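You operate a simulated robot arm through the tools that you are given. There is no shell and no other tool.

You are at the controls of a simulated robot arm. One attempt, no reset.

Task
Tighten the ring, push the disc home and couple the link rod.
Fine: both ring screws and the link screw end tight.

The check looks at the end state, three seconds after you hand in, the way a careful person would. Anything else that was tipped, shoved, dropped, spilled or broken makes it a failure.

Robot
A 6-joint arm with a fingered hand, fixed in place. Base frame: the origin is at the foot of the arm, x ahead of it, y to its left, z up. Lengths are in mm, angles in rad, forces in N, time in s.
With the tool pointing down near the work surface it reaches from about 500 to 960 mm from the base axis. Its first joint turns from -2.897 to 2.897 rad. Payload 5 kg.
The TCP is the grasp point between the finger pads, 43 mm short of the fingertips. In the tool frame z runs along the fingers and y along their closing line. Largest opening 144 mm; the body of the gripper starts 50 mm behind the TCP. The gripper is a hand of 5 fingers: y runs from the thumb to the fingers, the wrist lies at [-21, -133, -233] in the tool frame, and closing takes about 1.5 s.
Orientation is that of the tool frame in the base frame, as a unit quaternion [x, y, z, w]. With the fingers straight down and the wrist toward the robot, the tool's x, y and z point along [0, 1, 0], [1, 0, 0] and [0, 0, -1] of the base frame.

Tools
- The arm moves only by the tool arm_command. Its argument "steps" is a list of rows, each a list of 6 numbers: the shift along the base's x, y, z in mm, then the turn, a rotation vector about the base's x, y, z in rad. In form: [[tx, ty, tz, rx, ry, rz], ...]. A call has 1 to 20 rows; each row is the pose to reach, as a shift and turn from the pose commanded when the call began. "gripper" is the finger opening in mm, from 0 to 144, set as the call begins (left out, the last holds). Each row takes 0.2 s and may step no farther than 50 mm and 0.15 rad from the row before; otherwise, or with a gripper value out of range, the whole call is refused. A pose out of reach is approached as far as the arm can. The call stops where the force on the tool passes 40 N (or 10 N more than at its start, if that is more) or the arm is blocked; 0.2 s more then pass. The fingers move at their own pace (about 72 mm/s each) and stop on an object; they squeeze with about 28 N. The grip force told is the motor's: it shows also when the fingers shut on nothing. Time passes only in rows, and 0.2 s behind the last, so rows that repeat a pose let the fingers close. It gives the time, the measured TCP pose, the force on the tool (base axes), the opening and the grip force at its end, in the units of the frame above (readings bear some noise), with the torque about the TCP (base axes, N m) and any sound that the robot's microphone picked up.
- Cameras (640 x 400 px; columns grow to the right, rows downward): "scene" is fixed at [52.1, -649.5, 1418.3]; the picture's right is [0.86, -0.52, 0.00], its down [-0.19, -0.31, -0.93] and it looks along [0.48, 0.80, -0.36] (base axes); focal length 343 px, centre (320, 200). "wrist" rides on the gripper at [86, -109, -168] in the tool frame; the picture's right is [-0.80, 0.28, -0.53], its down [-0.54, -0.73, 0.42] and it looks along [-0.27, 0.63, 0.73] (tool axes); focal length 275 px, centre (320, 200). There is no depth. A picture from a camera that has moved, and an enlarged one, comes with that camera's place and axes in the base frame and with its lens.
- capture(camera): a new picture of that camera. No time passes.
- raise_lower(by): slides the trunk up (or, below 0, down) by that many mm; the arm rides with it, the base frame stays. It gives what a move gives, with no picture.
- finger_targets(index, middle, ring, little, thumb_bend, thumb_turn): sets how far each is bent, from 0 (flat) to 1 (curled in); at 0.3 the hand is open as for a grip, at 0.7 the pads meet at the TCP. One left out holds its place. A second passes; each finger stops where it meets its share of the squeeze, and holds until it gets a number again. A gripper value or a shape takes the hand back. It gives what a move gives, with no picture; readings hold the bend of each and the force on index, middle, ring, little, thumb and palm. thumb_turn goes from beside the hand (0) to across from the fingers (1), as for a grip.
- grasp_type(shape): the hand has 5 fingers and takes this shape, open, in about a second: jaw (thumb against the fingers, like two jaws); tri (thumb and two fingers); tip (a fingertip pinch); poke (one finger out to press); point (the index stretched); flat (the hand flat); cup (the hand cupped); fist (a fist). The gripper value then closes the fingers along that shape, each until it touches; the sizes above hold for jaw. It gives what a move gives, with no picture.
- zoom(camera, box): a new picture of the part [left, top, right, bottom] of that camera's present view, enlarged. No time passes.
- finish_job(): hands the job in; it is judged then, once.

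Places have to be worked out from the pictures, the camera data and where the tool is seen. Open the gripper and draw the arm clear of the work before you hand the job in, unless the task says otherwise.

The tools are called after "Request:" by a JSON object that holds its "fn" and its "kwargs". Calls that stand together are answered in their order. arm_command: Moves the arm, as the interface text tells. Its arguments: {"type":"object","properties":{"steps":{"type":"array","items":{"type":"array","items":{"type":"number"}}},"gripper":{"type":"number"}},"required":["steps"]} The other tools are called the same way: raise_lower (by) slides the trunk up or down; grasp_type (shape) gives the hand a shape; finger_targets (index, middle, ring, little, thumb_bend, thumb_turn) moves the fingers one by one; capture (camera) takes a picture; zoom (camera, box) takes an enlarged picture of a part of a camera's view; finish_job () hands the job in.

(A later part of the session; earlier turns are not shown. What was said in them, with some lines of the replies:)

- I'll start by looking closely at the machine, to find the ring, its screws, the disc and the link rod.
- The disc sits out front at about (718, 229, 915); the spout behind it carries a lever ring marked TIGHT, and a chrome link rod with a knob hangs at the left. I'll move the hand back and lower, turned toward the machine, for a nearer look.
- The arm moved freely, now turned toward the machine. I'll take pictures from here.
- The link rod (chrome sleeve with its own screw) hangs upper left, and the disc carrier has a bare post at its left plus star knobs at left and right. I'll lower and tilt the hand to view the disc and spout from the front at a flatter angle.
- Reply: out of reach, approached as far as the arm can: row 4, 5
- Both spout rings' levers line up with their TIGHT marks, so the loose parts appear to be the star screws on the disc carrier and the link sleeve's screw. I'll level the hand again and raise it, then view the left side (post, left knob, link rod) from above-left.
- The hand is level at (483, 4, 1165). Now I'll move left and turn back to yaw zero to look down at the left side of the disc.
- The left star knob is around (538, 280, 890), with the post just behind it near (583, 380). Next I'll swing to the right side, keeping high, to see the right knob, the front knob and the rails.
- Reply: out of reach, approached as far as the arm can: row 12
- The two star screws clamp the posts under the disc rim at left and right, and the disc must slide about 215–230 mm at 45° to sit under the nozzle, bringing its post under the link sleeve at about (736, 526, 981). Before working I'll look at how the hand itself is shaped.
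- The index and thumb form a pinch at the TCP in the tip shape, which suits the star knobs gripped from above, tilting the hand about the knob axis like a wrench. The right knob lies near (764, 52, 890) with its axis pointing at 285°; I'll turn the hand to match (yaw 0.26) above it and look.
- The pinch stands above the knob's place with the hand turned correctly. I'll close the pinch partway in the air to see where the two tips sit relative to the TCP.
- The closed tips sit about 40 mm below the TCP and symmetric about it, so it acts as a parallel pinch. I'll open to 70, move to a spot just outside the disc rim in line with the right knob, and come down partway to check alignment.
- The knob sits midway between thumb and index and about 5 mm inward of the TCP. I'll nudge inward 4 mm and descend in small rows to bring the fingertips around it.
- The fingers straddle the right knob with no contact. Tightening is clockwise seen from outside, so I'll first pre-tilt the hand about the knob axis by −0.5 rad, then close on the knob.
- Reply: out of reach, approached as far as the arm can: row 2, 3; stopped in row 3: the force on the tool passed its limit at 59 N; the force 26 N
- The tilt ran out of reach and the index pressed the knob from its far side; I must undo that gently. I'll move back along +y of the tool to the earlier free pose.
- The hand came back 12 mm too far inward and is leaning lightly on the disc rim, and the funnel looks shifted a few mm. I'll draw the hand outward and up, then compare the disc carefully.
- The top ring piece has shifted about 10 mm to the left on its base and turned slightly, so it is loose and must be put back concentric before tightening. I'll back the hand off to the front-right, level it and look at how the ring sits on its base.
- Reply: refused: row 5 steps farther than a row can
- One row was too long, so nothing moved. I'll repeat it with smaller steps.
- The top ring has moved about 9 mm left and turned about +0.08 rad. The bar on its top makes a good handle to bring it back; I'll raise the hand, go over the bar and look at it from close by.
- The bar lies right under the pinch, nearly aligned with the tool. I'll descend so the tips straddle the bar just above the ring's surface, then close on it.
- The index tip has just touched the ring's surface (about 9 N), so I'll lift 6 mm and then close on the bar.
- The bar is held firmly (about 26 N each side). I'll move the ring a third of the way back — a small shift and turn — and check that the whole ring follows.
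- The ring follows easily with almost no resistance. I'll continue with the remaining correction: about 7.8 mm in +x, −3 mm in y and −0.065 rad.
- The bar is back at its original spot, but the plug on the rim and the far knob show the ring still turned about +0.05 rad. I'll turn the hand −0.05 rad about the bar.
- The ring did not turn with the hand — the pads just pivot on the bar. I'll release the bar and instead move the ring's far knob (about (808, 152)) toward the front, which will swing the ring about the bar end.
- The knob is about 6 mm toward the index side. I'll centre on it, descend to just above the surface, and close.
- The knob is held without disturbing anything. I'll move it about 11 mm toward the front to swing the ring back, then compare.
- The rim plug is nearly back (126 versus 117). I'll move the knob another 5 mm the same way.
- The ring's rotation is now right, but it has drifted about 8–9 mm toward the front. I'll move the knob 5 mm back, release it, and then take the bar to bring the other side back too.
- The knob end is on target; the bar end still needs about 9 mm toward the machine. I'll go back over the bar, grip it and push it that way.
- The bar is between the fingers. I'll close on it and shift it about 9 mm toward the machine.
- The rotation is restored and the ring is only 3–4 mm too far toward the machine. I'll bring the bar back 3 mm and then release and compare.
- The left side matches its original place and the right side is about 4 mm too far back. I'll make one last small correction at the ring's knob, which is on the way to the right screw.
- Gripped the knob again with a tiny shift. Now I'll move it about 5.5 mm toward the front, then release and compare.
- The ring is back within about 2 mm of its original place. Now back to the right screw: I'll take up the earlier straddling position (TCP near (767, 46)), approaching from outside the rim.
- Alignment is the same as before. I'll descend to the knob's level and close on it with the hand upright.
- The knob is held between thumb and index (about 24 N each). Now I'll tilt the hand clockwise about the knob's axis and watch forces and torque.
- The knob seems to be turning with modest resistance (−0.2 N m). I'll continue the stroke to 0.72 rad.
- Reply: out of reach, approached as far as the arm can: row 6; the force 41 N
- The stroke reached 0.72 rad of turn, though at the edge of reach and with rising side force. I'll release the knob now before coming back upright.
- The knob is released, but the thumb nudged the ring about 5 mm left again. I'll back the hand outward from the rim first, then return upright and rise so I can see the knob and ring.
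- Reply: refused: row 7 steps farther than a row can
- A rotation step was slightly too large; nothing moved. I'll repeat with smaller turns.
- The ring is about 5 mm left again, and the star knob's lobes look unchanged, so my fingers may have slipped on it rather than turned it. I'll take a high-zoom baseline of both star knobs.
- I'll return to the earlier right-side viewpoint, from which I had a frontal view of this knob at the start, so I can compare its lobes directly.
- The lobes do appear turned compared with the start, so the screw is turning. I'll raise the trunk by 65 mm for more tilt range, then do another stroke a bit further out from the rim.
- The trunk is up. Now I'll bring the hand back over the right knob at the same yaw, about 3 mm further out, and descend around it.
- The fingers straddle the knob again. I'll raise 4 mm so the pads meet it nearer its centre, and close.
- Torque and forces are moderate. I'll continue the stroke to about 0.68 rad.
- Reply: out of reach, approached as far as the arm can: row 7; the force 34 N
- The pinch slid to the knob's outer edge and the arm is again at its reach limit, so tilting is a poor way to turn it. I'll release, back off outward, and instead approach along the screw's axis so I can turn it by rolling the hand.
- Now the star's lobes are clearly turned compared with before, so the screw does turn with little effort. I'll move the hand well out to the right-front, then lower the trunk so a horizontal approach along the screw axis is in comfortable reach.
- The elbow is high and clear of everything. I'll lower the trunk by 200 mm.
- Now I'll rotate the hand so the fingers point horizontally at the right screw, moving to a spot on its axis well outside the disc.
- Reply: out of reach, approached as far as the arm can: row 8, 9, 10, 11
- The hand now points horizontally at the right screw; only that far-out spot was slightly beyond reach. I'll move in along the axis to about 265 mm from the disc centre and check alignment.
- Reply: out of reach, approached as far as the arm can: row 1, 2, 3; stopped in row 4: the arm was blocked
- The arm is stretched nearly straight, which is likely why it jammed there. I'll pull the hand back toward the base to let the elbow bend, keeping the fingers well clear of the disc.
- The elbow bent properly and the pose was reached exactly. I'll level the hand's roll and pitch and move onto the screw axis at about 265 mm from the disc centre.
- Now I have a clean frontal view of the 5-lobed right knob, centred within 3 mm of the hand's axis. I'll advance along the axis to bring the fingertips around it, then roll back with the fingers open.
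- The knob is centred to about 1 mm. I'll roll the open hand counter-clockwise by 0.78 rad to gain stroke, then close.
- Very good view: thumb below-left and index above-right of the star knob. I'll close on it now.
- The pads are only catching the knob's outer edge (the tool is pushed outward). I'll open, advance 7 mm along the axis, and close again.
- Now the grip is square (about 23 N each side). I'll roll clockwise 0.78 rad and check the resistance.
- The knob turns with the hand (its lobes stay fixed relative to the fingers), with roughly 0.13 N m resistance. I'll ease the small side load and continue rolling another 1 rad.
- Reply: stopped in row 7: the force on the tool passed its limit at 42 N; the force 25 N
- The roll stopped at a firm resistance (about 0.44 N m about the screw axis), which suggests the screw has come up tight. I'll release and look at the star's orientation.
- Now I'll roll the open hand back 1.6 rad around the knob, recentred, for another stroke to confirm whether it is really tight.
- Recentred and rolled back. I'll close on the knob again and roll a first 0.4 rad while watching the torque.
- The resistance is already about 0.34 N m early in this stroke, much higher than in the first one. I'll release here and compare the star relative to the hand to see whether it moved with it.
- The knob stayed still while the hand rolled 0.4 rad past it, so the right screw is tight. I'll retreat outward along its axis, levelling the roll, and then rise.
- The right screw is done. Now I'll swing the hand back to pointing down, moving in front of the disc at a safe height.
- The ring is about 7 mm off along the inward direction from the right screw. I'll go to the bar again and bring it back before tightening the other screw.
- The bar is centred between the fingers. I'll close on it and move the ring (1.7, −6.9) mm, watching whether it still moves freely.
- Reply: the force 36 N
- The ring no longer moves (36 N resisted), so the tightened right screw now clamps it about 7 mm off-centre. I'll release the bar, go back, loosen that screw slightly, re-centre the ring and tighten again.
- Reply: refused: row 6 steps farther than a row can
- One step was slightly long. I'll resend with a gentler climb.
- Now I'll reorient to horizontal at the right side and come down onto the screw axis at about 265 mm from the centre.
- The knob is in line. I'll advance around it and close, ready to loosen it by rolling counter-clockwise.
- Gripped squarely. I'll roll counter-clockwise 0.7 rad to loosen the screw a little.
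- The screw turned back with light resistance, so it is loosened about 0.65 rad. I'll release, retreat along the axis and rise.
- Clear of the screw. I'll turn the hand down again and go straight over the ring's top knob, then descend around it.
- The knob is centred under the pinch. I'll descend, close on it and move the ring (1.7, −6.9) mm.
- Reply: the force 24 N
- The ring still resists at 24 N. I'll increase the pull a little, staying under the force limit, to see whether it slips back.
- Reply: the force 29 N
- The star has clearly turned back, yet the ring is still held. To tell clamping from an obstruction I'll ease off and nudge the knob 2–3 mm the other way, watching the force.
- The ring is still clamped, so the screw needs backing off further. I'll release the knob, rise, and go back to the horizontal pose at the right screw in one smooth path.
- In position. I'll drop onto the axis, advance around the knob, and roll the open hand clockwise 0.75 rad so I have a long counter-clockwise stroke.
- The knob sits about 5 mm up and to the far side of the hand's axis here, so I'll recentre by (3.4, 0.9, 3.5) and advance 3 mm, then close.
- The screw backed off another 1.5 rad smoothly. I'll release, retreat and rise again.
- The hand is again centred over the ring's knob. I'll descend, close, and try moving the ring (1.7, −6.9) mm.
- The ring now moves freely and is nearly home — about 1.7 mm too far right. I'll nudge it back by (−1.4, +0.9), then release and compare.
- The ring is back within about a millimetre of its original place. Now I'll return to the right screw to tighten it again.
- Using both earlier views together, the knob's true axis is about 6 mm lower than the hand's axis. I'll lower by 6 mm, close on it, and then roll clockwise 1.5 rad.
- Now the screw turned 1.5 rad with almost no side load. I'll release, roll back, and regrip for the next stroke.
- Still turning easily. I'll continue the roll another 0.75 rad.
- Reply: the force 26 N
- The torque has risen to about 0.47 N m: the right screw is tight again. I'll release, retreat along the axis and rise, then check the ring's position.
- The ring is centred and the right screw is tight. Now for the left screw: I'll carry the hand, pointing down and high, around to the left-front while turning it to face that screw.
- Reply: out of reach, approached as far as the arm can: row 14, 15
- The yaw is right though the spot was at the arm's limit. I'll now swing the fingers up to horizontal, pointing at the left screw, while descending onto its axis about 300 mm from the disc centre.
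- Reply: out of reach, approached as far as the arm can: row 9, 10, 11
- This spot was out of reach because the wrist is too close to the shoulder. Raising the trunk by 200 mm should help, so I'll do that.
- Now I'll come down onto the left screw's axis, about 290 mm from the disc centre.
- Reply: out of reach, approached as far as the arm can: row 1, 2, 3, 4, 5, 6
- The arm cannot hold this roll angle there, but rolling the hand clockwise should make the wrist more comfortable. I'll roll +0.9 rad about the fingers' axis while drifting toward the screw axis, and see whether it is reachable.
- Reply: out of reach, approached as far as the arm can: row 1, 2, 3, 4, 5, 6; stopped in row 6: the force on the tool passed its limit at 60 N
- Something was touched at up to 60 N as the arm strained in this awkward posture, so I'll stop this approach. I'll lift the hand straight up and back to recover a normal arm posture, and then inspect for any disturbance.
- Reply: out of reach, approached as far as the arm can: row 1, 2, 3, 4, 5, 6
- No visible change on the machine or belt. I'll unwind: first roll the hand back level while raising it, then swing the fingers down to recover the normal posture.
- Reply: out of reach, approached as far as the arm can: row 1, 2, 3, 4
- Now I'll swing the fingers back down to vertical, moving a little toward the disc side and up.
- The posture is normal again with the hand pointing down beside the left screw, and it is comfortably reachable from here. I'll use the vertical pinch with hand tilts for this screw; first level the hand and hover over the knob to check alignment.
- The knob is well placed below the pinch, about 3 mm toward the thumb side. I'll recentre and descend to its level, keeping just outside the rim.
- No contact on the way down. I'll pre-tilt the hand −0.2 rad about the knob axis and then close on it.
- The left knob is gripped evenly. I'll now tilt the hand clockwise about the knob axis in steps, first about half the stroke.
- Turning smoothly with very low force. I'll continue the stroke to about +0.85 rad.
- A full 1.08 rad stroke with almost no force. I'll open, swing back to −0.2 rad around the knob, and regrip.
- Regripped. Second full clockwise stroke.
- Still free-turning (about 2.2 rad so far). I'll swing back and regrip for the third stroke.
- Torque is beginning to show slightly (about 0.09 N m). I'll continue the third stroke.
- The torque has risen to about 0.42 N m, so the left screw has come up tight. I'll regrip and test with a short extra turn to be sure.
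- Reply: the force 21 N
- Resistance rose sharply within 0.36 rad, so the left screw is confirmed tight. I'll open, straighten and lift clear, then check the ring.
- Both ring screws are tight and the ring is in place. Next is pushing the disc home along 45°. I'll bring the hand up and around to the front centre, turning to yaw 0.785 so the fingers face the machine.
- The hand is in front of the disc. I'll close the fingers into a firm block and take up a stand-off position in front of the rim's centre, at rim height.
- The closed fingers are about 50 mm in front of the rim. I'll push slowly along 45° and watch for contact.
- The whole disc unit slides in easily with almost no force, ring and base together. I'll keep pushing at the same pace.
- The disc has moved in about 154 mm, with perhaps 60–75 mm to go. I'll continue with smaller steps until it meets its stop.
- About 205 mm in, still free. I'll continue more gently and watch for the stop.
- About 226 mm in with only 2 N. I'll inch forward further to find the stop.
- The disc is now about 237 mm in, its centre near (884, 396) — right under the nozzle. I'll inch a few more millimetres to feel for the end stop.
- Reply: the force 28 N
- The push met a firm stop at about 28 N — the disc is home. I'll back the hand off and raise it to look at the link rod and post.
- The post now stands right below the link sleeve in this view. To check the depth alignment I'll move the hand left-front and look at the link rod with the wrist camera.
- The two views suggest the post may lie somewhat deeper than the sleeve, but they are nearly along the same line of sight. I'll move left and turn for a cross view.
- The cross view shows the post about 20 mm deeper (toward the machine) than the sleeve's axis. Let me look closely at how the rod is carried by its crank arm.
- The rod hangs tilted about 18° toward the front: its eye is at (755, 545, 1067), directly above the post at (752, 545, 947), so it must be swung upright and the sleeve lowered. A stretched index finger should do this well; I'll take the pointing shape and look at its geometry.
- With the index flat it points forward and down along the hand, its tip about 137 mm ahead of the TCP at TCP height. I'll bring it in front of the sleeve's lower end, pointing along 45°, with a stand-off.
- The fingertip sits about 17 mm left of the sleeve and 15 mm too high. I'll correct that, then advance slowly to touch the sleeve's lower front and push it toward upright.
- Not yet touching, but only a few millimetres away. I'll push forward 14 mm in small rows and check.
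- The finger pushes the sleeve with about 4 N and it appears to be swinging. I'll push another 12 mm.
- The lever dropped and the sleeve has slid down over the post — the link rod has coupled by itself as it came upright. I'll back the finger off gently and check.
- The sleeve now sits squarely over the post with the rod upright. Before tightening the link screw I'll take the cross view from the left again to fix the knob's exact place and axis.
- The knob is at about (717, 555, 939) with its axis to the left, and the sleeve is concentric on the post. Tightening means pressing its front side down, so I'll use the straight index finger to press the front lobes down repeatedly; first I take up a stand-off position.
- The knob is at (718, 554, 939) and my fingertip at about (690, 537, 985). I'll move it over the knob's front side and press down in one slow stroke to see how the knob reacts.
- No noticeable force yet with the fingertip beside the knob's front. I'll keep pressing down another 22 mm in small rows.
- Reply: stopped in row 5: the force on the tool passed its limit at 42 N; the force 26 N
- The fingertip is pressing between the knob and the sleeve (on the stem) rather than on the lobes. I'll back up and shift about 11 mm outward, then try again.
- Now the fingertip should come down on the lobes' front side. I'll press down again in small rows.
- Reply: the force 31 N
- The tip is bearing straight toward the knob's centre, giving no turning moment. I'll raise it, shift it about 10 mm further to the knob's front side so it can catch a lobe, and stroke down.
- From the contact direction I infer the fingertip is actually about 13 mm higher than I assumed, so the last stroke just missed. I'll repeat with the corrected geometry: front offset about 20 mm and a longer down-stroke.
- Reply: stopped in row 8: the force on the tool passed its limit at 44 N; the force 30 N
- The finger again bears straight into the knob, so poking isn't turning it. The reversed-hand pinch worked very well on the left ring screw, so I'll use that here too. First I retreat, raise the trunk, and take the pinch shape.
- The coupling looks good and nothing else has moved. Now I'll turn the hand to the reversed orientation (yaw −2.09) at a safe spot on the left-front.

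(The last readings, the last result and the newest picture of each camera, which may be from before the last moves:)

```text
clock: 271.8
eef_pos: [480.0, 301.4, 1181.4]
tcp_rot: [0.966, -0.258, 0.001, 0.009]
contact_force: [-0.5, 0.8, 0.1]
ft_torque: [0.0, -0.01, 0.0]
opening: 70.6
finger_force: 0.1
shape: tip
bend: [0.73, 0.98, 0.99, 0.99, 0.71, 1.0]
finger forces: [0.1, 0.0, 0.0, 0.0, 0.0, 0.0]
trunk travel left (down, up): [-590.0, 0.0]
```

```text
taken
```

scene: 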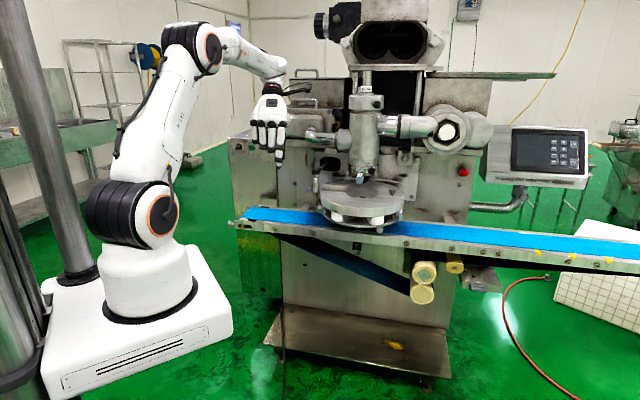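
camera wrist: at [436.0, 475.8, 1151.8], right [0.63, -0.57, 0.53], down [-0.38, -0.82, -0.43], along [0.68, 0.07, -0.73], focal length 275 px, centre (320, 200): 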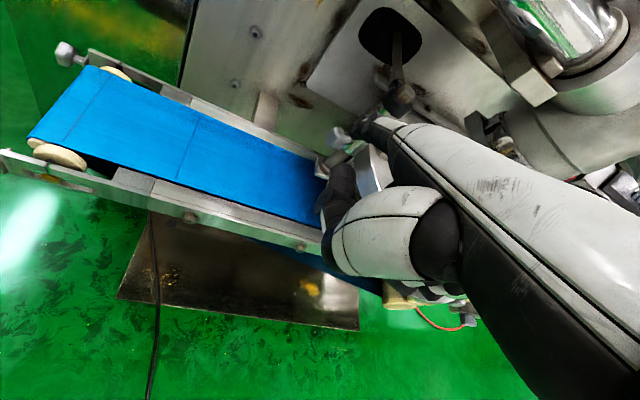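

The reversed orientation is reached without trouble. Next I'll tilt the hand so the fingers point forward and 30° down while moving to a stand-off 80 mm before the link knob.

Request:
{"fn": "arm_command", "kwargs": {"steps": [[20, 15, -10, 0.1137, -0.0656, 0], [42, 32, -25, 0.2274, -0.1312, 0], [65, 52, -45, 0.3411, -0.1968, 0], [88, 74, -70, 0.4548, -0.2624, 0], [112, 97, -98, 0.5685, -0.328, 0], [137, 120, -128, 0.6822, -0.3936, 0], [163, 145, -158, 0.7959, -0.4592, 0], [188, 170, -186, 0.9093, -0.525, 0]]}}

Request:
{"fn": "capture", "kwargs": {"camera": "wrist"}}

Request:
{"fn": "zoom", "kwargs": {"camera": "wrist", "box": [200, 160, 360, 320]}}

Request:
{"fn": "zoom", "kwargs": {"camera": "scene", "box": [280, 150, 350, 220]}}

```text
clock: 273.6
eef_pos: [669.5, 471.0, 991.4]
tcp_rot: [0.839, -0.226, 0.131, -0.477]
contact_force: [0.8, 0.5, 0.9]
ft_torque: [-0.04, 0.01, 0.0]
opening: 70.4
finger_force: 0.0
shape: tip
bend: [0.73, 0.98, 0.99, 0.99, 0.71, 1.0]
finger forces: [0.0, 0.1, 0.0, 0.1, 0.0, 0.0]
trunk travel left (down, up): [-590.0, 0.0]
```

```text
taken
camera wrist: at [699.1, 351.6, 1170.8], right [-0.99, -0.12, 0.03], down [-0.1, 0.91, 0.41], along [-0.07, 0.4, -0.91], focal length 275 px, centre (320, 200)
```

wrist: 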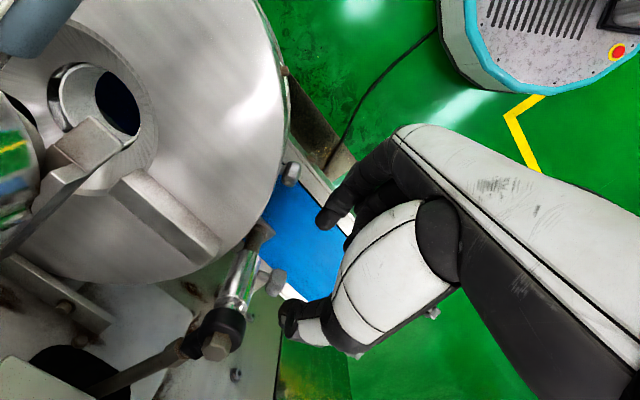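

```text
2.50 times, centred on (280, 240) of wrist
camera zoom: at [699.1, 351.6, 1170.8], right [-0.99, -0.12, 0.03], down [-0.1, 0.91, 0.41], along [-0.07, 0.4, -0.91], focal length 688 px, centre (420, 100)
```

zoom: 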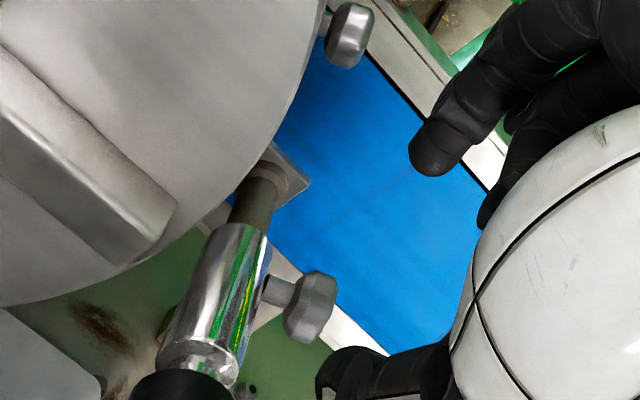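

```text
5.71 times, centred on (315, 185) of scene
camera zoom: at [52.1, -649.5, 1418.3], right [0.86, -0.52, 0.0], down [-0.19, -0.31, -0.93], along [0.48, 0.8, -0.36], focal length 1961 px, centre (349, 286)
```

zoom: 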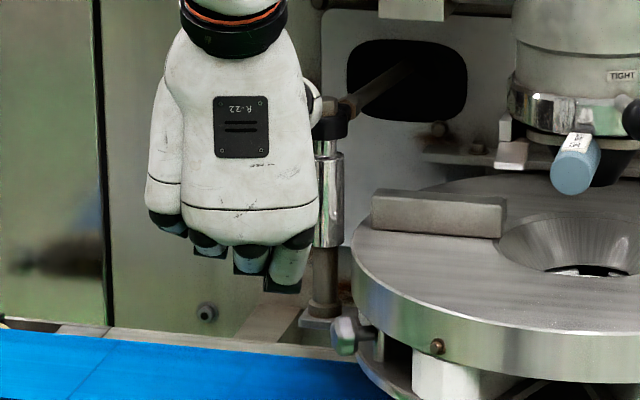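

Excellent view: the knob (717, 554, 939) lies in line with the pinch, with the sleeve safely to one side. I'll advance along the fingers' direction to bring the tips around the knob.

Request:
{"fn": "arm_command", "kwargs": {"steps": [[7, 12, -8, 0, 0, 0], [14, 24, -16, 0, 0, 0], [21, 36, -24, 0, 0, 0], [28, 48, -31, 0, 0, 0], [35, 60, -38, 0, 0, 0]], "gripper": 60}}

Request:
{"fn": "zoom", "kwargs": {"camera": "wrist", "box": [220, 180, 380, 340]}}

Request:
{"fn": "zoom", "kwargs": {"camera": "scene", "box": [280, 150, 350, 220]}}

```text
clock: 274.8
eef_pos: [703.8, 531.8, 955.7]
tcp_rot: [0.84, -0.226, 0.13, -0.476]
contact_force: [0.1, -1.0, 0.5]
ft_torque: [0.0, -0.02, 0.0]
opening: 60.9
finger_force: 0.0
shape: tip
bend: [0.73, 0.98, 0.99, 0.99, 0.72, 1.0]
finger forces: [0.1, 0.1, 0.0, 0.1, 0.0, 0.0]
trunk travel left (down, up): [-590.0, 0.0]
```

```text
2.50 times, centred on (300, 260) of wrist
camera zoom: at [732.4, 412.6, 1135.2], right [-0.99, -0.12, 0.03], down [-0.1, 0.91, 0.4], along [-0.07, 0.4, -0.91], focal length 688 px, centre (370, 50)
```

zoom: 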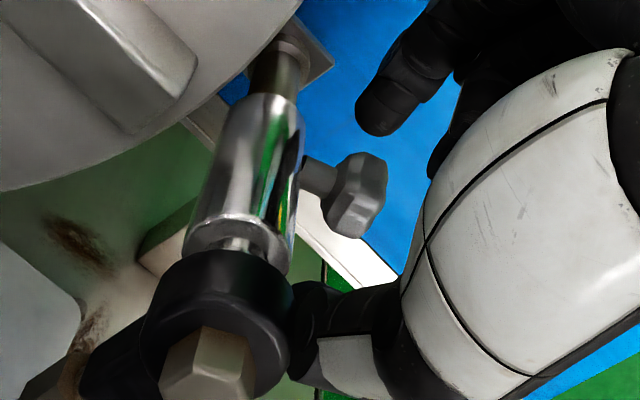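

```text
5.71 times, centred on (315, 185) of scene
camera zoom: at [52.1, -649.5, 1418.3], right [0.86, -0.52, 0.0], down [-0.19, -0.31, -0.93], along [0.48, 0.8, -0.36], focal length 1961 px, centre (349, 286)
```

zoom: 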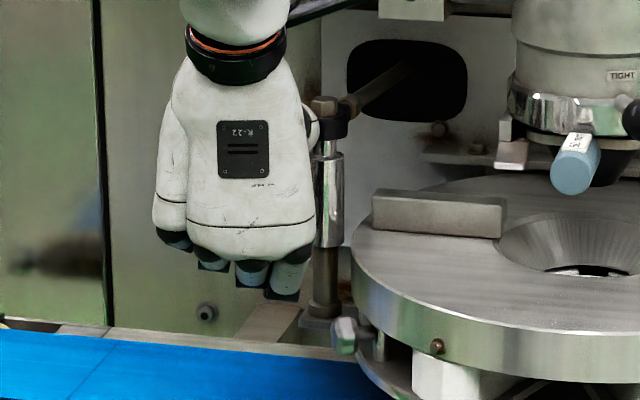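

The knob sits between index and thumb, clear of the sleeve and collar. I'll close on it now.

Request:
{"fn": "arm_command", "kwargs": {"steps": [[0, 0, 0, 0, 0, 0], [0, 0, 0, 0, 0, 0], [0, 0, 0, 0, 0, 0], [0, 0, 0, 0, 0, 0], [0, 0, 0, 0, 0, 0], [0, 0, 0, 0, 0, 0]], "gripper": 0}}

Request:
{"fn": "zoom", "kwargs": {"camera": "wrist", "box": [220, 180, 380, 340]}}

```text
clock: 276.2
eef_pos: [703.0, 532.4, 956.0]
tcp_rot: [0.84, -0.226, 0.13, -0.477]
contact_force: [-0.4, 1.3, -2.2]
ft_torque: [-0.03, 0.03, 0.01]
opening: 21.9
finger_force: 28.5
shape: tip
bend: [0.72, 1.0, 1.0, 1.0, 0.74, 1.0]
finger forces: [25.6, 0.0, 0.1, 0.0, 24.4, 0.0]
trunk travel left (down, up): [-590.0, 0.0]
```

```text
2.50 times, centred on (300, 260) of wrist
camera zoom: at [732.2, 412.7, 1135.3], right [-0.99, -0.12, 0.03], down [-0.1, 0.91, 0.41], along [-0.07, 0.4, -0.91], focal length 688 px, centre (370, 50)
```

zoom: 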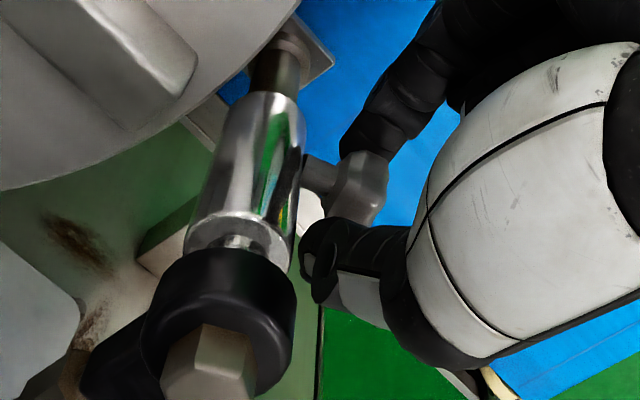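

A balanced grip. I'll rotate clockwise about the screw's axis, first 0.4 rad, checking the load.

Request:
{"fn": "arm_command", "kwargs": {"steps": [[-0.7, -1.4, -2.6, 0.089, -0.0456, 0], [-1.25, -2.5, -5.4, 0.178, -0.0912, 0], [-1.7, -3.4, -8.3, 0.267, -0.1368, 0], [-1.9, -4.1, -11.2, 0.356, -0.1824, 0]]}}

Request:
{"fn": "zoom", "kwargs": {"camera": "wrist", "box": [220, 180, 380, 340]}}

Request:
{"fn": "zoom", "kwargs": {"camera": "scene", "box": [280, 150, 350, 220]}}

```text
clock: 277.2
eef_pos: [702.0, 527.4, 944.7]
tcp_rot: [0.726, -0.2, 0.164, -0.637]
contact_force: [0.9, 5.2, 3.3]
ft_torque: [0.07, -0.06, 0.05]
opening: 21.1
finger_force: 28.0
shape: tip
bend: [0.72, 1.0, 1.0, 1.0, 0.73, 1.0]
finger forces: [24.6, 0.1, 0.0, 0.0, 28.2, 0.1]
trunk travel left (down, up): [-590.0, 0.0]
```

```text
2.50 times, centred on (300, 260) of wrist
camera zoom: at [701.4, 352.8, 1073.2], right [-0.98, -0.09, -0.2], down [-0.2, 0.72, 0.67], along [0.08, 0.69, -0.72], focal length 688 px, centre (370, 50)
```

zoom: 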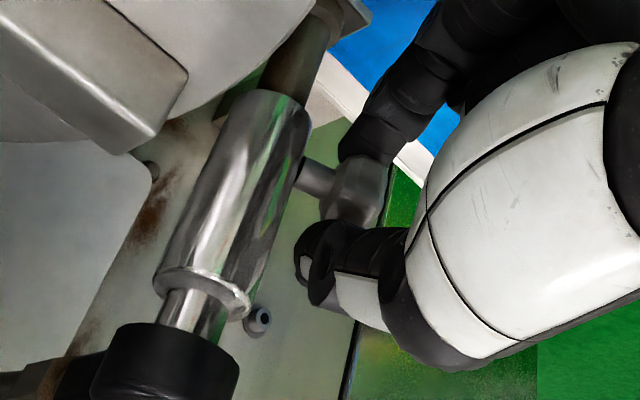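

```text
5.71 times, centred on (315, 185) of scene
camera zoom: at [52.1, -649.5, 1418.3], right [0.86, -0.52, 0.0], down [-0.19, -0.31, -0.93], along [0.48, 0.8, -0.36], focal length 1961 px, centre (349, 286)
```

zoom: 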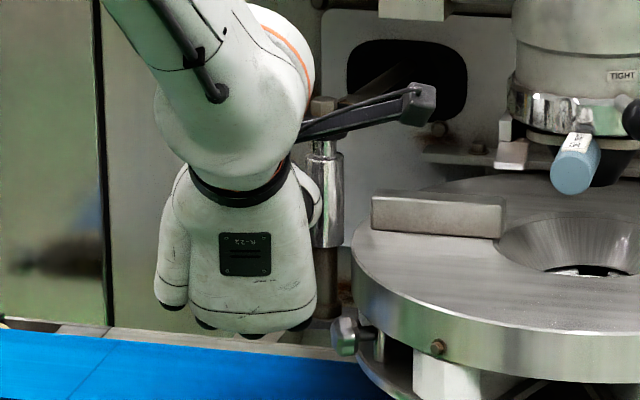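

Turning smoothly with small forces. I'll continue to about 0.8 rad of stroke.

Request:
{"fn": "arm_command", "kwargs": {"steps": [[-0.1, -0.4, -3, 0.089, -0.0456, 0], [-0.1, -0.5, -6, 0.178, -0.0912, 0], [0.1, -0.4, -9.1, 0.267, -0.1368, 0], [0.4, 0, -12.1, 0.356, -0.1824, 0]]}}

Request:
{"fn": "zoom", "kwargs": {"camera": "wrist", "box": [220, 180, 380, 340]}}

```text
clock: 278.2
eef_pos: [700.3, 527.3, 933.4]
tcp_rot: [-0.584, 0.168, -0.192, 0.771]
contact_force: [1.2, 8.7, 4.7]
ft_torque: [0.04, 0.04, 0.17]
opening: 21.1
finger_force: 28.6
shape: tip
bend: [0.72, 1.0, 1.0, 1.0, 0.73, 1.0]
finger forces: [25.0, 0.1, 0.0, 0.0, 26.7, 0.1]
trunk travel left (down, up): [-590.0, 0.0]
```

```text
2.50 times, centred on (300, 260) of wrist
camera zoom: at [684.2, 318.7, 990.8], right [-0.92, 0.01, -0.39], down [-0.34, 0.44, 0.83], along [0.18, 0.9, -0.4], focal length 688 px, centre (370, 50)
```

zoom: 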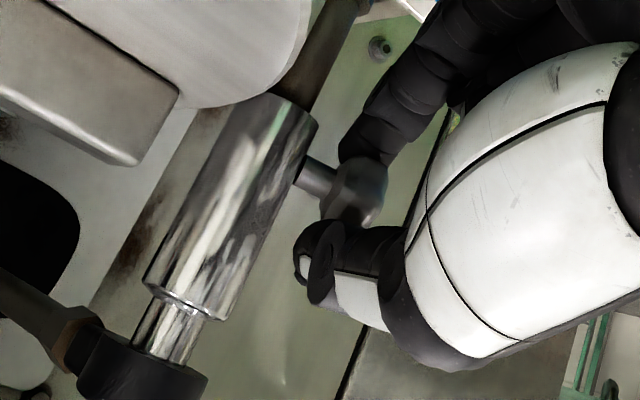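

Stroke done. I'll open, swing back around the knob by 0.9 rad, and regrip.

Request:
{"fn": "arm_command", "kwargs": {"steps": [[0, 0, 0, 0, 0, 0], [0, 0, 0, 0, 0, 0], [0, 0, 0, 0, 0, 0], [-0.3, -0.4, 3, -0.089, 0.0456, 0], [-0.5, -0.5, 6.1, -0.178, 0.0912, 0], [-0.5, -0.4, 9.1, -0.267, 0.1368, 0], [-0.4, 0, 12.1, -0.356, 0.1824, 0], [-0.2, 0.7, 15, -0.445, 0.228, 0], [0.2, 1.6, 17.9, -0.534, 0.2736, 0], [0.8, 2.7, 20.7, -0.623, 0.3192, 0], [1.5, 4.1, 23.3, -0.712, 0.3648, 0], [2.3, 5.7, 25.8, -0.801, 0.4104, 0]], "gripper": 60}}

Request:
{"fn": "arm_command", "kwargs": {"steps": [[0, 0, 0, 0, 0, 0], [0, 0, 0, 0, 0, 0], [0, 0, 0, 0, 0, 0], [0, 0, 0, 0, 0, 0], [0, 0, 0, 0, 0, 0], [0, 0, 0, 0, 0, 0]], "gripper": 0}}

Request:
{"fn": "zoom", "kwargs": {"camera": "wrist", "box": [220, 180, 380, 340]}}

```text
clock: 280.8
eef_pos: [703.5, 532.5, 957.4]
tcp_rot: [0.863, -0.231, 0.121, -0.432]
contact_force: [-0.4, -0.1, -0.4]
ft_torque: [0.04, 0.01, 0.01]
opening: 59.8
finger_force: 0.1
shape: tip
bend: [0.73, 0.98, 0.99, 0.99, 0.72, 1.0]
finger forces: [0.0, 0.0, 0.0, 0.0, 0.1, 0.0]
trunk travel left (down, up): [-590.0, 0.0]
```

```text
clock: 282.2
eef_pos: [704.4, 532.1, 958.4]
tcp_rot: [0.863, -0.231, 0.121, -0.433]
contact_force: [-1.1, 0.6, -1.5]
ft_torque: [-0.01, 0.02, 0.03]
opening: 22.6
finger_force: 28.0
shape: tip
bend: [0.72, 1.0, 1.0, 1.0, 0.74, 1.0]
finger forces: [25.4, 0.0, 0.0, 0.0, 24.2, 0.0]
trunk travel left (down, up): [-590.0, 0.0]
```

```text
2.50 times, centred on (300, 260) of wrist
camera zoom: at [741.4, 430.0, 1146.6], right [-0.99, -0.12, 0.08], down [-0.08, 0.94, 0.33], along [-0.12, 0.32, -0.94], focal length 688 px, centre (370, 50)
```

zoom: 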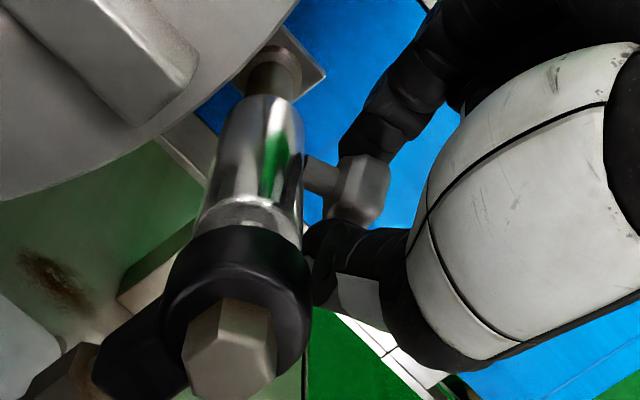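

Regripped. Second clockwise stroke of 0.9 rad.

Request:
{"fn": "arm_command", "kwargs": {"steps": [[-0.8, -1.6, -2.5, 0.089, -0.0456, 0], [-1.5, -3, -5.1, 0.178, -0.0912, 0], [-2.1, -4.1, -7.9, 0.267, -0.1368, 0], [-2.5, -5, -10.7, 0.356, -0.1824, 0], [-2.8, -5.7, -13.7, 0.445, -0.228, 0], [-2.8, -6.1, -16.7, 0.534, -0.2736, 0], [-2.8, -6.2, -19.7, 0.623, -0.3192, 0], [-2.6, -6.1, -22.8, 0.712, -0.3648, 0], [-2.3, -5.7, -25.8, 0.801, -0.4104, 0]]}}

```text
clock: 284.2
eef_pos: [700.4, 527.1, 931.3]
tcp_rot: [-0.585, 0.169, -0.192, 0.77]
contact_force: [3.0, 7.4, 1.9]
ft_torque: [-0.02, 0.06, -0.01]
opening: 20.9
finger_force: 27.9
shape: tip
bend: [0.72, 1.0, 1.0, 1.0, 0.73, 1.0]
finger forces: [26.6, 0.0, 0.0, 0.1, 25.6, 0.1]
trunk travel left (down, up): [-590.0, 0.0]
```

Still easy (about 1.7 rad so far). Swing back and regrip for the third stroke.

Request:
{"fn": "arm_command", "kwargs": {"steps": [[0, 0, 0, 0, 0, 0], [0, 0, 0, 0, 0, 0], [0, 0, 0, 0, 0, 0], [-0.3, -0.4, 3, -0.089, 0.0456, 0], [-0.5, -0.5, 6.1, -0.178, 0.0912, 0], [-0.5, -0.4, 9.1, -0.267, 0.1368, 0], [-0.4, 0, 12.1, -0.356, 0.1824, 0], [-0.2, 0.7, 15, -0.445, 0.228, 0], [0.2, 1.6, 17.9, -0.534, 0.2736, 0], [0.8, 2.7, 20.7, -0.623, 0.3192, 0], [1.5, 4.1, 23.3, -0.712, 0.3648, 0], [2.3, 5.7, 25.8, -0.801, 0.4104, 0]], "gripper": 60}}

Request:
{"fn": "arm_command", "kwargs": {"steps": [[0, 0, 0, 0, 0, 0], [0, 0, 0, 0, 0, 0], [0, 0, 0, 0, 0, 0], [0, 0, 0, 0, 0, 0], [0, 0, 0, 0, 0, 0], [0, 0, 0, 0, 0, 0]], "gripper": 0}}

Request:
{"fn": "arm_command", "kwargs": {"steps": [[-0.8, -1.6, -2.5, 0.089, -0.0456, 0], [-1.5, -3, -5.1, 0.178, -0.0912, 0], [-2.1, -4.1, -7.9, 0.267, -0.1368, 0], [-2.5, -5, -10.7, 0.356, -0.1824, 0], [-2.8, -5.7, -13.7, 0.445, -0.228, 0]]}}

```text
clock: 286.8
eef_pos: [703.8, 532.7, 957.0]
tcp_rot: [0.863, -0.231, 0.122, -0.433]
contact_force: [-0.4, 0.2, -0.4]
ft_torque: [0.03, 0.03, -0.01]
opening: 59.8
finger_force: 0.0
shape: tip
bend: [0.73, 0.98, 0.99, 0.99, 0.72, 1.0]
finger forces: [0.0, 0.1, 0.1, 0.1, 0.0, 0.1]
trunk travel left (down, up): [-590.0, 0.0]
```

```text
clock: 288.2
eef_pos: [703.4, 532.7, 957.6]
tcp_rot: [0.863, -0.23, 0.121, -0.434]
contact_force: [0.3, 3.0, -1.2]
ft_torque: [0.01, 0.01, 0.04]
opening: 21.8
finger_force: 27.7
shape: tip
bend: [0.72, 1.0, 1.0, 1.0, 0.74, 1.0]
finger forces: [23.4, 0.0, 0.1, 0.0, 24.8, 0.1]
trunk travel left (down, up): [-590.0, 0.0]
```

```text
clock: 289.4
eef_pos: [699.6, 528.1, 944.3]
tcp_rot: [0.727, -0.201, 0.164, -0.635]
contact_force: [2.8, 7.8, 0.7]
ft_torque: [0.03, 0.02, 0.08]
opening: 20.8
finger_force: 28.0
shape: tip
bend: [0.72, 1.0, 1.0, 1.0, 0.74, 1.0]
finger forces: [24.5, 0.0, 0.1, 0.0, 27.0, 0.0]
trunk travel left (down, up): [-590.0, 0.0]
```

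Still light. I'll complete the third stroke.

Request:
{"fn": "arm_command", "kwargs": {"steps": [[-0.1, -0.4, -3, 0.089, -0.0456, 0], [-0.1, -0.5, -6, 0.178, -0.0912, 0], [0.1, -0.4, -9.1, 0.267, -0.1368, 0], [0.4, 0, -12.1, 0.356, -0.1824, 0]]}}

Request:
{"fn": "arm_command", "kwargs": {"steps": [[0, 0, 0, 0, 0, 0], [0, 0, 0, 0, 0, 0], [0, 0, 0, 0, 0, 0], [-0.3, -0.4, 3, -0.089, 0.0456, 0], [-0.5, -0.5, 6.1, -0.178, 0.0912, 0], [-0.5, -0.4, 9.1, -0.267, 0.1368, 0], [-0.4, 0, 12.1, -0.356, 0.1824, 0], [-0.2, 0.7, 15, -0.445, 0.228, 0], [0.2, 1.6, 17.9, -0.534, 0.2736, 0], [0.8, 2.7, 20.7, -0.623, 0.3192, 0], [1.5, 4.1, 23.3, -0.712, 0.3648, 0], [2.3, 5.7, 25.8, -0.801, 0.4104, 0]], "gripper": 60}}

Request:
{"fn": "arm_command", "kwargs": {"steps": [[0, 0, 0, 0, 0, 0], [0, 0, 0, 0, 0, 0], [0, 0, 0, 0, 0, 0], [0, 0, 0, 0, 0, 0], [0, 0, 0, 0, 0, 0], [0, 0, 0, 0, 0, 0]], "gripper": 0}}

Request:
{"fn": "arm_command", "kwargs": {"steps": [[-0.8, -1.6, -2.5, 0.089, -0.0456, 0], [-1.5, -3, -5.1, 0.178, -0.0912, 0], [-2.1, -4.1, -7.9, 0.267, -0.1368, 0], [-2.5, -5, -10.7, 0.356, -0.1824, 0], [-2.8, -5.7, -13.7, 0.445, -0.228, 0]]}}

```text
clock: 290.4
eef_pos: [701.5, 527.6, 933.7]
tcp_rot: [-0.584, 0.167, -0.19, 0.771]
contact_force: [1.8, 11.9, 4.9]
ft_torque: [0.05, 0.03, 0.2]
opening: 20.8
finger_force: 28.0
shape: tip
bend: [0.72, 1.0, 1.0, 1.0, 0.73, 1.0]
finger forces: [24.2, 0.0, 0.0, 0.0, 27.1, 0.0]
trunk travel left (down, up): [-590.0, 0.0]
```

```text
clock: 293.0
eef_pos: [703.9, 532.6, 958.4]
tcp_rot: [0.863, -0.231, 0.122, -0.433]
contact_force: [-0.1, -0.6, -0.9]
ft_torque: [0.01, -0.02, 0.0]
opening: 60.1
finger_force: 0.0
shape: tip
bend: [0.73, 0.98, 0.99, 0.99, 0.72, 1.0]
finger forces: [0.0, 0.1, 0.0, 0.1, 0.0, 0.0]
trunk travel left (down, up): [-590.0, 0.0]
```

```text
clock: 294.4
eef_pos: [704.5, 532.8, 959.1]
tcp_rot: [0.863, -0.231, 0.122, -0.433]
contact_force: [0.4, 0.8, -2.0]
ft_torque: [-0.05, 0.0, 0.05]
opening: 21.6
finger_force: 28.3
shape: tip
bend: [0.72, 1.0, 1.0, 1.0, 0.74, 1.0]
finger forces: [25.6, 0.0, 0.1, 0.1, 24.4, 0.0]
trunk travel left (down, up): [-590.0, 0.0]
```

```text
clock: 295.6
eef_pos: [701.9, 526.7, 945.1]
tcp_rot: [0.727, -0.2, 0.164, -0.636]
contact_force: [2.3, 1.9, 0.7]
ft_torque: [-0.01, -0.04, -0.02]
opening: 21.2
finger_force: 27.5
shape: tip
bend: [0.72, 1.0, 1.0, 1.0, 0.74, 1.0]
finger forces: [26.4, 0.0, 0.0, 0.1, 27.1, 0.0]
trunk travel left (down, up): [-590.0, 0.0]
```

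Still light at about 3.1 rad. I'll finish this stroke and look at the knob for evidence of turning.

Request:
{"fn": "arm_command", "kwargs": {"steps": [[-0.1, -0.4, -3, 0.089, -0.0456, 0], [-0.1, -0.5, -6, 0.178, -0.0912, 0], [0.1, -0.4, -9.1, 0.267, -0.1368, 0], [0.4, 0, -12.1, 0.356, -0.1824, 0]]}}

Request:
{"fn": "zoom", "kwargs": {"camera": "wrist", "box": [280, 220, 340, 280]}}

Request:
{"fn": "arm_command", "kwargs": {"steps": [[0, 0, 0, 0, 0, 0], [0, 0, 0, 0, 0, 0], [0, 0, 0, 0, 0, 0], [-0.3, -0.4, 3, -0.089, 0.0456, 0], [-0.5, -0.5, 6.1, -0.178, 0.0912, 0], [-0.5, -0.4, 9.1, -0.267, 0.1368, 0], [-0.4, 0, 12.1, -0.356, 0.1824, 0], [-0.2, 0.7, 15, -0.445, 0.228, 0], [0.2, 1.6, 17.9, -0.534, 0.2736, 0], [0.8, 2.7, 20.7, -0.623, 0.3192, 0], [1.5, 4.1, 23.3, -0.712, 0.3648, 0], [2.3, 5.7, 25.8, -0.801, 0.4104, 0]], "gripper": 60}}

Request:
{"fn": "zoom", "kwargs": {"camera": "wrist", "box": [280, 220, 340, 280]}}

```text
clock: 296.6
eef_pos: [701.0, 528.6, 933.7]
tcp_rot: [-0.584, 0.168, -0.19, 0.771]
contact_force: [5.0, 11.5, -1.0]
ft_torque: [-0.46, 0.23, 0.07]
opening: 21.1
finger_force: 27.7
shape: tip
bend: [0.73, 1.0, 1.0, 1.0, 0.72, 1.0]
finger forces: [22.0, 0.0, 0.1, 0.0, 27.3, 0.0]
trunk travel left (down, up): [-590.0, 0.0]
```

```text
6.67 times, centred on (310, 250) of wrist
camera zoom: at [685.0, 319.6, 990.9], right [-0.92, 0.01, -0.39], down [-0.34, 0.44, 0.83], along [0.18, 0.9, -0.4], focal length 1835 px, centre (387, -133)
```

zoom: 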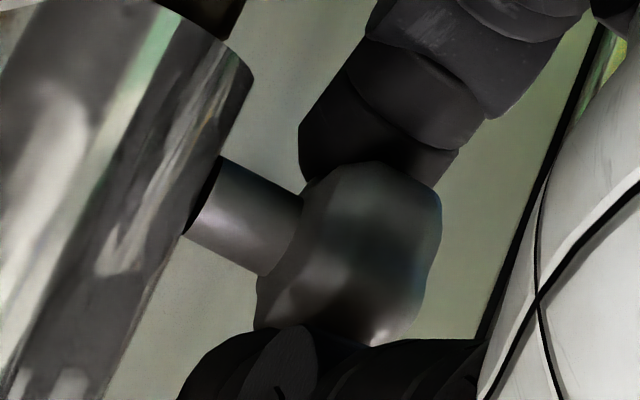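

```text
clock: 299.2
eef_pos: [703.8, 532.4, 957.3]
tcp_rot: [0.863, -0.231, 0.122, -0.432]
contact_force: [-0.1, 0.6, -0.6]
ft_torque: [0.01, 0.02, -0.01]
opening: 59.7
finger_force: 0.0
shape: tip
bend: [0.73, 0.98, 0.99, 0.99, 0.72, 1.0]
finger forces: [0.1, 0.1, 0.1, 0.0, 0.1, 0.1]
trunk travel left (down, up): [-590.0, 0.0]
```

```text
6.67 times, centred on (310, 250) of wrist
camera zoom: at [741.2, 429.9, 1145.3], right [-0.99, -0.12, 0.08], down [-0.08, 0.94, 0.33], along [-0.12, 0.32, -0.94], focal length 1835 px, centre (387, -133)
```

zoom: 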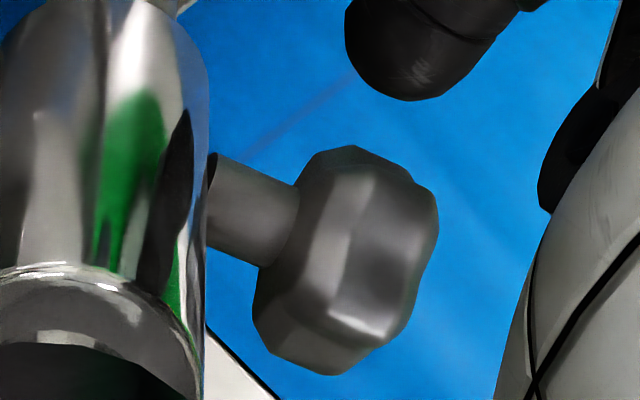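

At the end of that stroke the torque jumped to about 0.5 N m — the link screw has come up tight. I'll regrip and make a short test turn to confirm.

Request:
{"fn": "arm_command", "kwargs": {"steps": [[0, 0, 0, 0, 0, 0], [0, 0, 0, 0, 0, 0], [0, 0, 0, 0, 0, 0], [0, 0, 0, 0, 0, 0], [0, 0, 0, 0, 0, 0], [0, 0, 0, 0, 0, 0]], "gripper": 0}}

Request:
{"fn": "arm_command", "kwargs": {"steps": [[-0.8, -1.6, -2.5, 0.089, -0.0456, 0], [-1.5, -3, -5.1, 0.178, -0.0912, 0], [-2.1, -4.1, -7.9, 0.267, -0.1368, 0], [-2.5, -5, -10.7, 0.356, -0.1824, 0]]}}

Request:
{"fn": "zoom", "kwargs": {"camera": "wrist", "box": [280, 220, 340, 280]}}

```text
clock: 300.6
eef_pos: [704.2, 532.3, 957.8]
tcp_rot: [0.863, -0.23, 0.121, -0.433]
contact_force: [0.0, 0.4, -2.6]
ft_torque: [-0.08, 0.07, 0.03]
opening: 21.5
finger_force: 27.7
shape: tip
bend: [0.72, 1.0, 1.0, 1.0, 0.74, 1.0]
finger forces: [26.2, 0.0, 0.1, 0.0, 24.1, 0.0]
trunk travel left (down, up): [-590.0, 0.0]
```

```text
clock: 301.6
eef_pos: [701.5, 528.8, 946.4]
tcp_rot: [0.758, -0.207, 0.157, -0.598]
contact_force: [2.4, 7.4, -2.8]
ft_torque: [-0.44, 0.27, 0.03]
opening: 21.7
finger_force: 28.2
shape: tip
bend: [0.73, 1.0, 1.0, 1.0, 0.73, 1.0]
finger forces: [23.2, 0.0, 0.1, 0.0, 30.9, 0.0]
trunk travel left (down, up): [-590.0, 0.0]
```

```text
6.67 times, centred on (310, 250) of wrist
camera zoom: at [708.3, 366.4, 1091.4], right [-0.98, -0.11, -0.14], down [-0.17, 0.77, 0.61], along [0.04, 0.63, -0.78], focal length 1835 px, centre (387, -133)
```

zoom: 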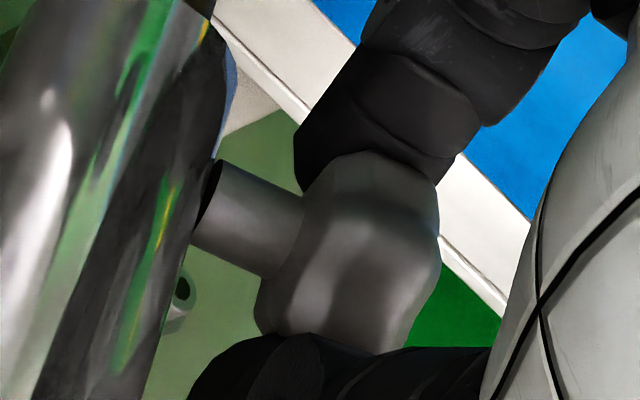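

The torque rises at once to about 0.5 N m, so the link screw is tight. I'll open and withdraw straight back along the fingers, then lift away.

Request:
{"fn": "arm_command", "kwargs": {"steps": [[0, 0, 0, 0, 0, 0], [0, 0, 0, 0, 0, 0], [0, 0, 0, 0, 0, 0], [-10, -17, 4, 0, 0, 0], [-22, -38, 9, 0, 0, 0], [-36, -62, 18, 0, 0, 0], [-52, -88, 35, 0, 0, 0], [-75, -110, 65, 0, 0, 0], [-105, -130, 95, -0.1, 0.05, 0], [-135, -150, 125, -0.2, 0.1, 0]], "gripper": 60}}

Request:
{"fn": "capture", "kwargs": {"camera": "scene"}}

Request:
{"fn": "zoom", "kwargs": {"camera": "scene", "box": [270, 130, 430, 250]}}

Request:
{"fn": "capture", "kwargs": {"camera": "wrist"}}

```text
clock: 303.8
eef_pos: [564.8, 378.1, 1074.4]
tcp_rot: [0.821, -0.222, 0.138, -0.508]
contact_force: [0.2, -0.6, 0.1]
ft_torque: [0.03, -0.03, -0.02]
opening: 59.8
finger_force: 0.1
shape: tip
bend: [0.73, 0.98, 0.99, 0.99, 0.72, 1.0]
finger forces: [0.0, 0.1, 0.0, 0.1, 0.0, 0.0]
trunk travel left (down, up): [-590.0, 0.0]
```

```text
taken
```

scene: 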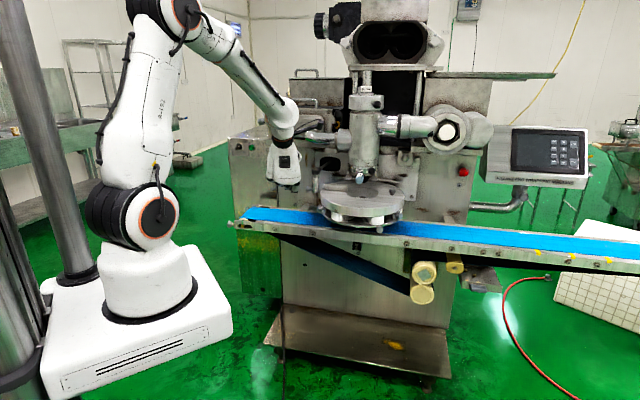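

```text
3.33 times, centred on (350, 190) of scene
camera zoom: at [52.1, -649.5, 1418.3], right [0.86, -0.52, 0.0], down [-0.19, -0.31, -0.93], along [0.48, 0.8, -0.36], focal length 1144 px, centre (220, 233)
```

zoom: 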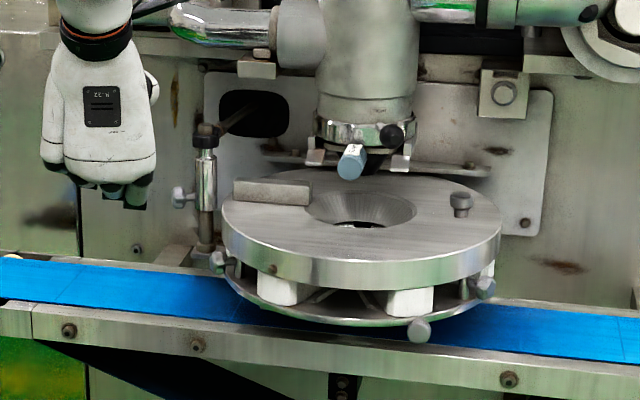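

```text
taken
camera wrist: at [586.8, 246.6, 1246.1], right [-0.99, -0.12, -0.02], down [-0.11, 0.88, 0.46], along [-0.04, 0.46, -0.89], focal length 275 px, centre (320, 200)
```

wrist: 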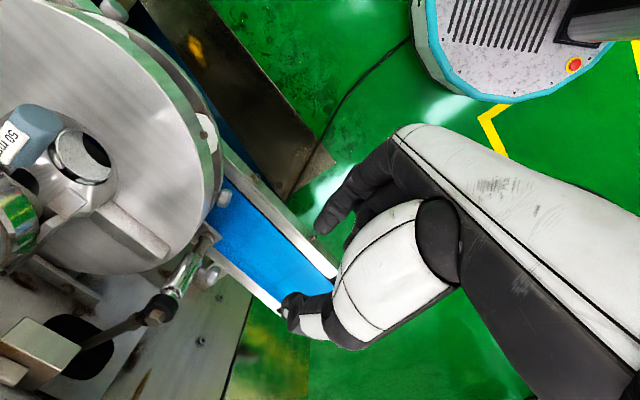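

All three screws are tight and the parts look right. I'll compare the disc and link closely with the earlier picture to make sure the tightening did not pull the disc off its stop.

Request:
{"fn": "zoom", "kwargs": {"camera": "scene", "box": [296, 160, 332, 216]}}

Request:
{"fn": "zoom", "kwargs": {"camera": "scene", "box": [330, 175, 410, 235]}}

Request:
{"fn": "zoom", "kwargs": {"camera": "wrist", "box": [0, 80, 240, 340]}}

```text
7.14 times, centred on (314, 188) of scene
camera zoom: at [52.1, -649.5, 1418.3], right [0.86, -0.52, 0.0], down [-0.19, -0.31, -0.93], along [0.48, 0.8, -0.36], focal length 2452 px, centre (363, 286)
```

zoom: 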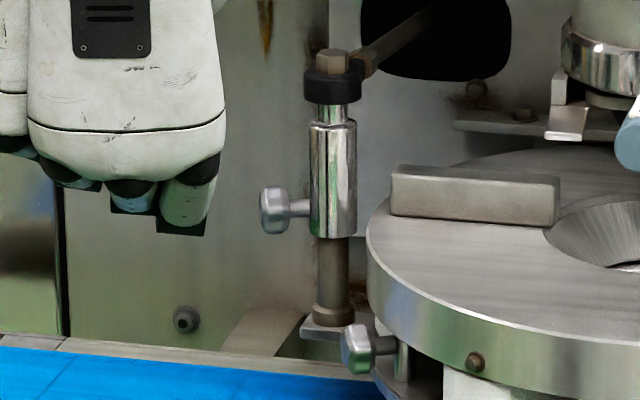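

```text
6.67 times, centred on (370, 205) of scene
camera zoom: at [52.1, -649.5, 1418.3], right [0.86, -0.52, 0.0], down [-0.19, -0.31, -0.93], along [0.48, 0.8, -0.36], focal length 2288 px, centre (-13, 167)
```

zoom: 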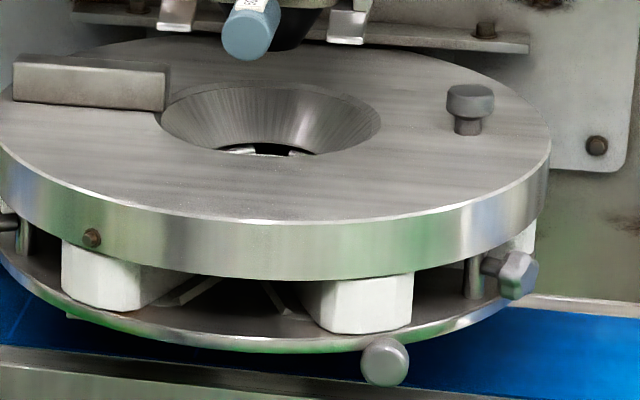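

```text
1.54 times, centred on (120, 210) of wrist
camera zoom: at [586.8, 246.6, 1246.1], right [-0.99, -0.12, -0.02], down [-0.11, 0.88, 0.46], along [-0.04, 0.46, -0.89], focal length 424 px, centre (628, 185)
```

zoom: 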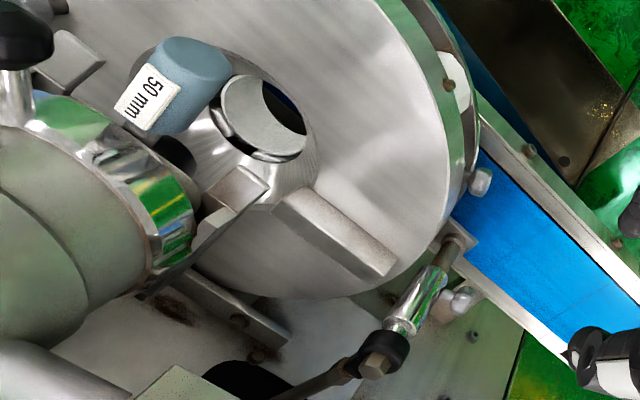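

Everything matches the earlier picture: the disc is on its stop with the funnel under the nozzle, and the sleeve sits on the post. I'll open the hand fully and draw the arm well clear before handing in.

Request:
{"fn": "arm_command", "kwargs": {"steps": [[-10, -15, 20, -0.1, 0.05, 0], [-25, -35, 40, -0.2, 0.1, 0], [-40, -55, 60, -0.3, 0.15, 0], [-55, -75, 80, -0.4, 0.2, 0], [-70, -95, 100, -0.5, 0.26, 0], [-80, -110, 115, -0.6, 0.32, 0], [-85, -120, 125, -0.7, 0.38, 0], [-85, -130, 130, -0.8, 0.44, 0]], "gripper": 144}}

Request:
{"fn": "capture", "kwargs": {"camera": "scene"}}

Request:
{"fn": "zoom", "kwargs": {"camera": "scene", "box": [270, 130, 430, 250]}}

```text
clock: 305.6
eef_pos: [481.9, 247.1, 1200.9]
tcp_rot: [0.962, -0.253, 0.035, -0.093]
contact_force: [-0.2, 1.2, -0.2]
ft_torque: [-0.04, -0.02, -0.03]
opening: 143.7
finger_force: 0.1
shape: tip
bend: [0.3, 0.98, 0.99, 0.99, 0.3, 0.98]
finger forces: [0.0, 0.0, 0.0, 0.0, 0.0, 0.0]
trunk travel left (down, up): [-590.0, 0.0]
```

```text
taken
```

scene: 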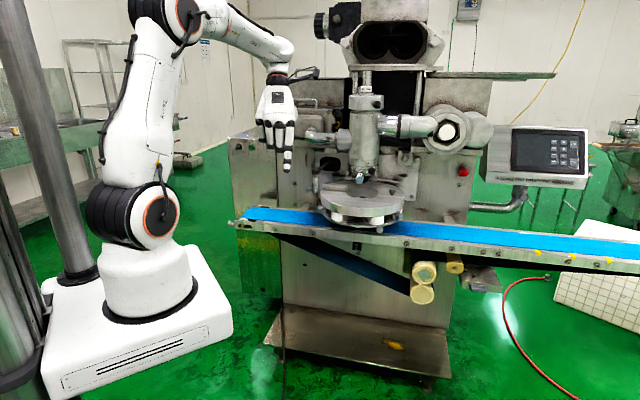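

```text
3.33 times, centred on (350, 190) of scene
camera zoom: at [52.1, -649.5, 1418.3], right [0.86, -0.52, 0.0], down [-0.19, -0.31, -0.93], along [0.48, 0.8, -0.36], focal length 1144 px, centre (220, 233)
```

zoom: 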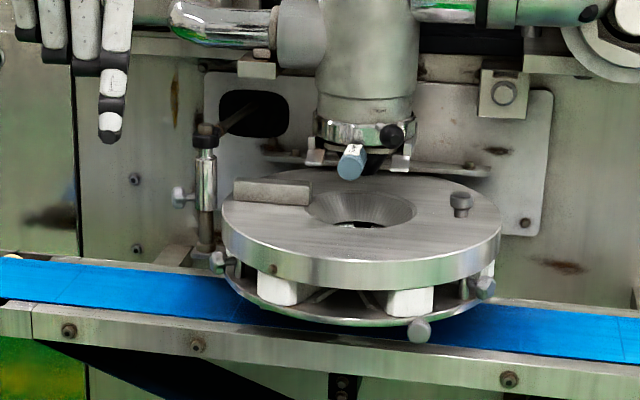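

The hand is open and the arm is clear. Both ring screws and the link screw are tight, the disc is home against its stop and the link rod is seated on its post, so I'll hand the job in.

Request:
{"fn": "finish_job", "kwargs": {}}

```text
The job is handed in.
```

The job is handed in. Both ring screws and the link screw are tight, the disc is home against its stop, and the link rod is coupled. I don't know how it was judged, because the hand-in gave no result.

- **Ring screws:** each one stopped turning at a firm resistance. I tested each again with an extra turn and neither moved further. The right screw was later loosened and retightened, and the second time I judged it only by the same firm stop and the knob's position.
- **Ring position:** while working the right screw I knocked the loose ring 7–10 mm off centre. I had to loosen that screw again to move it back. It now sits within about 1–2 mm of where it started.
- **Disc:** I pushed it in about 240 mm until it met a firm stop at about 28 N. Its funnel now sits under the nozzle.
- **Link rod:** I pushed it upright, and the lever dropped so the sleeve slid down over the post. I then turned the link screw until it was tight and tested it the same way.
- **Unplanned contacts:**
  - While repositioning for the left screw, the arm strained in an awkward pose and the force on the hand reached about 60 N. I couldn't tell what it had touched.
  - Before using a proper grip on the link screw, I pressed on its knob a few times with one finger, at up to about 44 N.
  - I saw nothing out of place afterwards.

The hand is open and the arm is clear of the machine.
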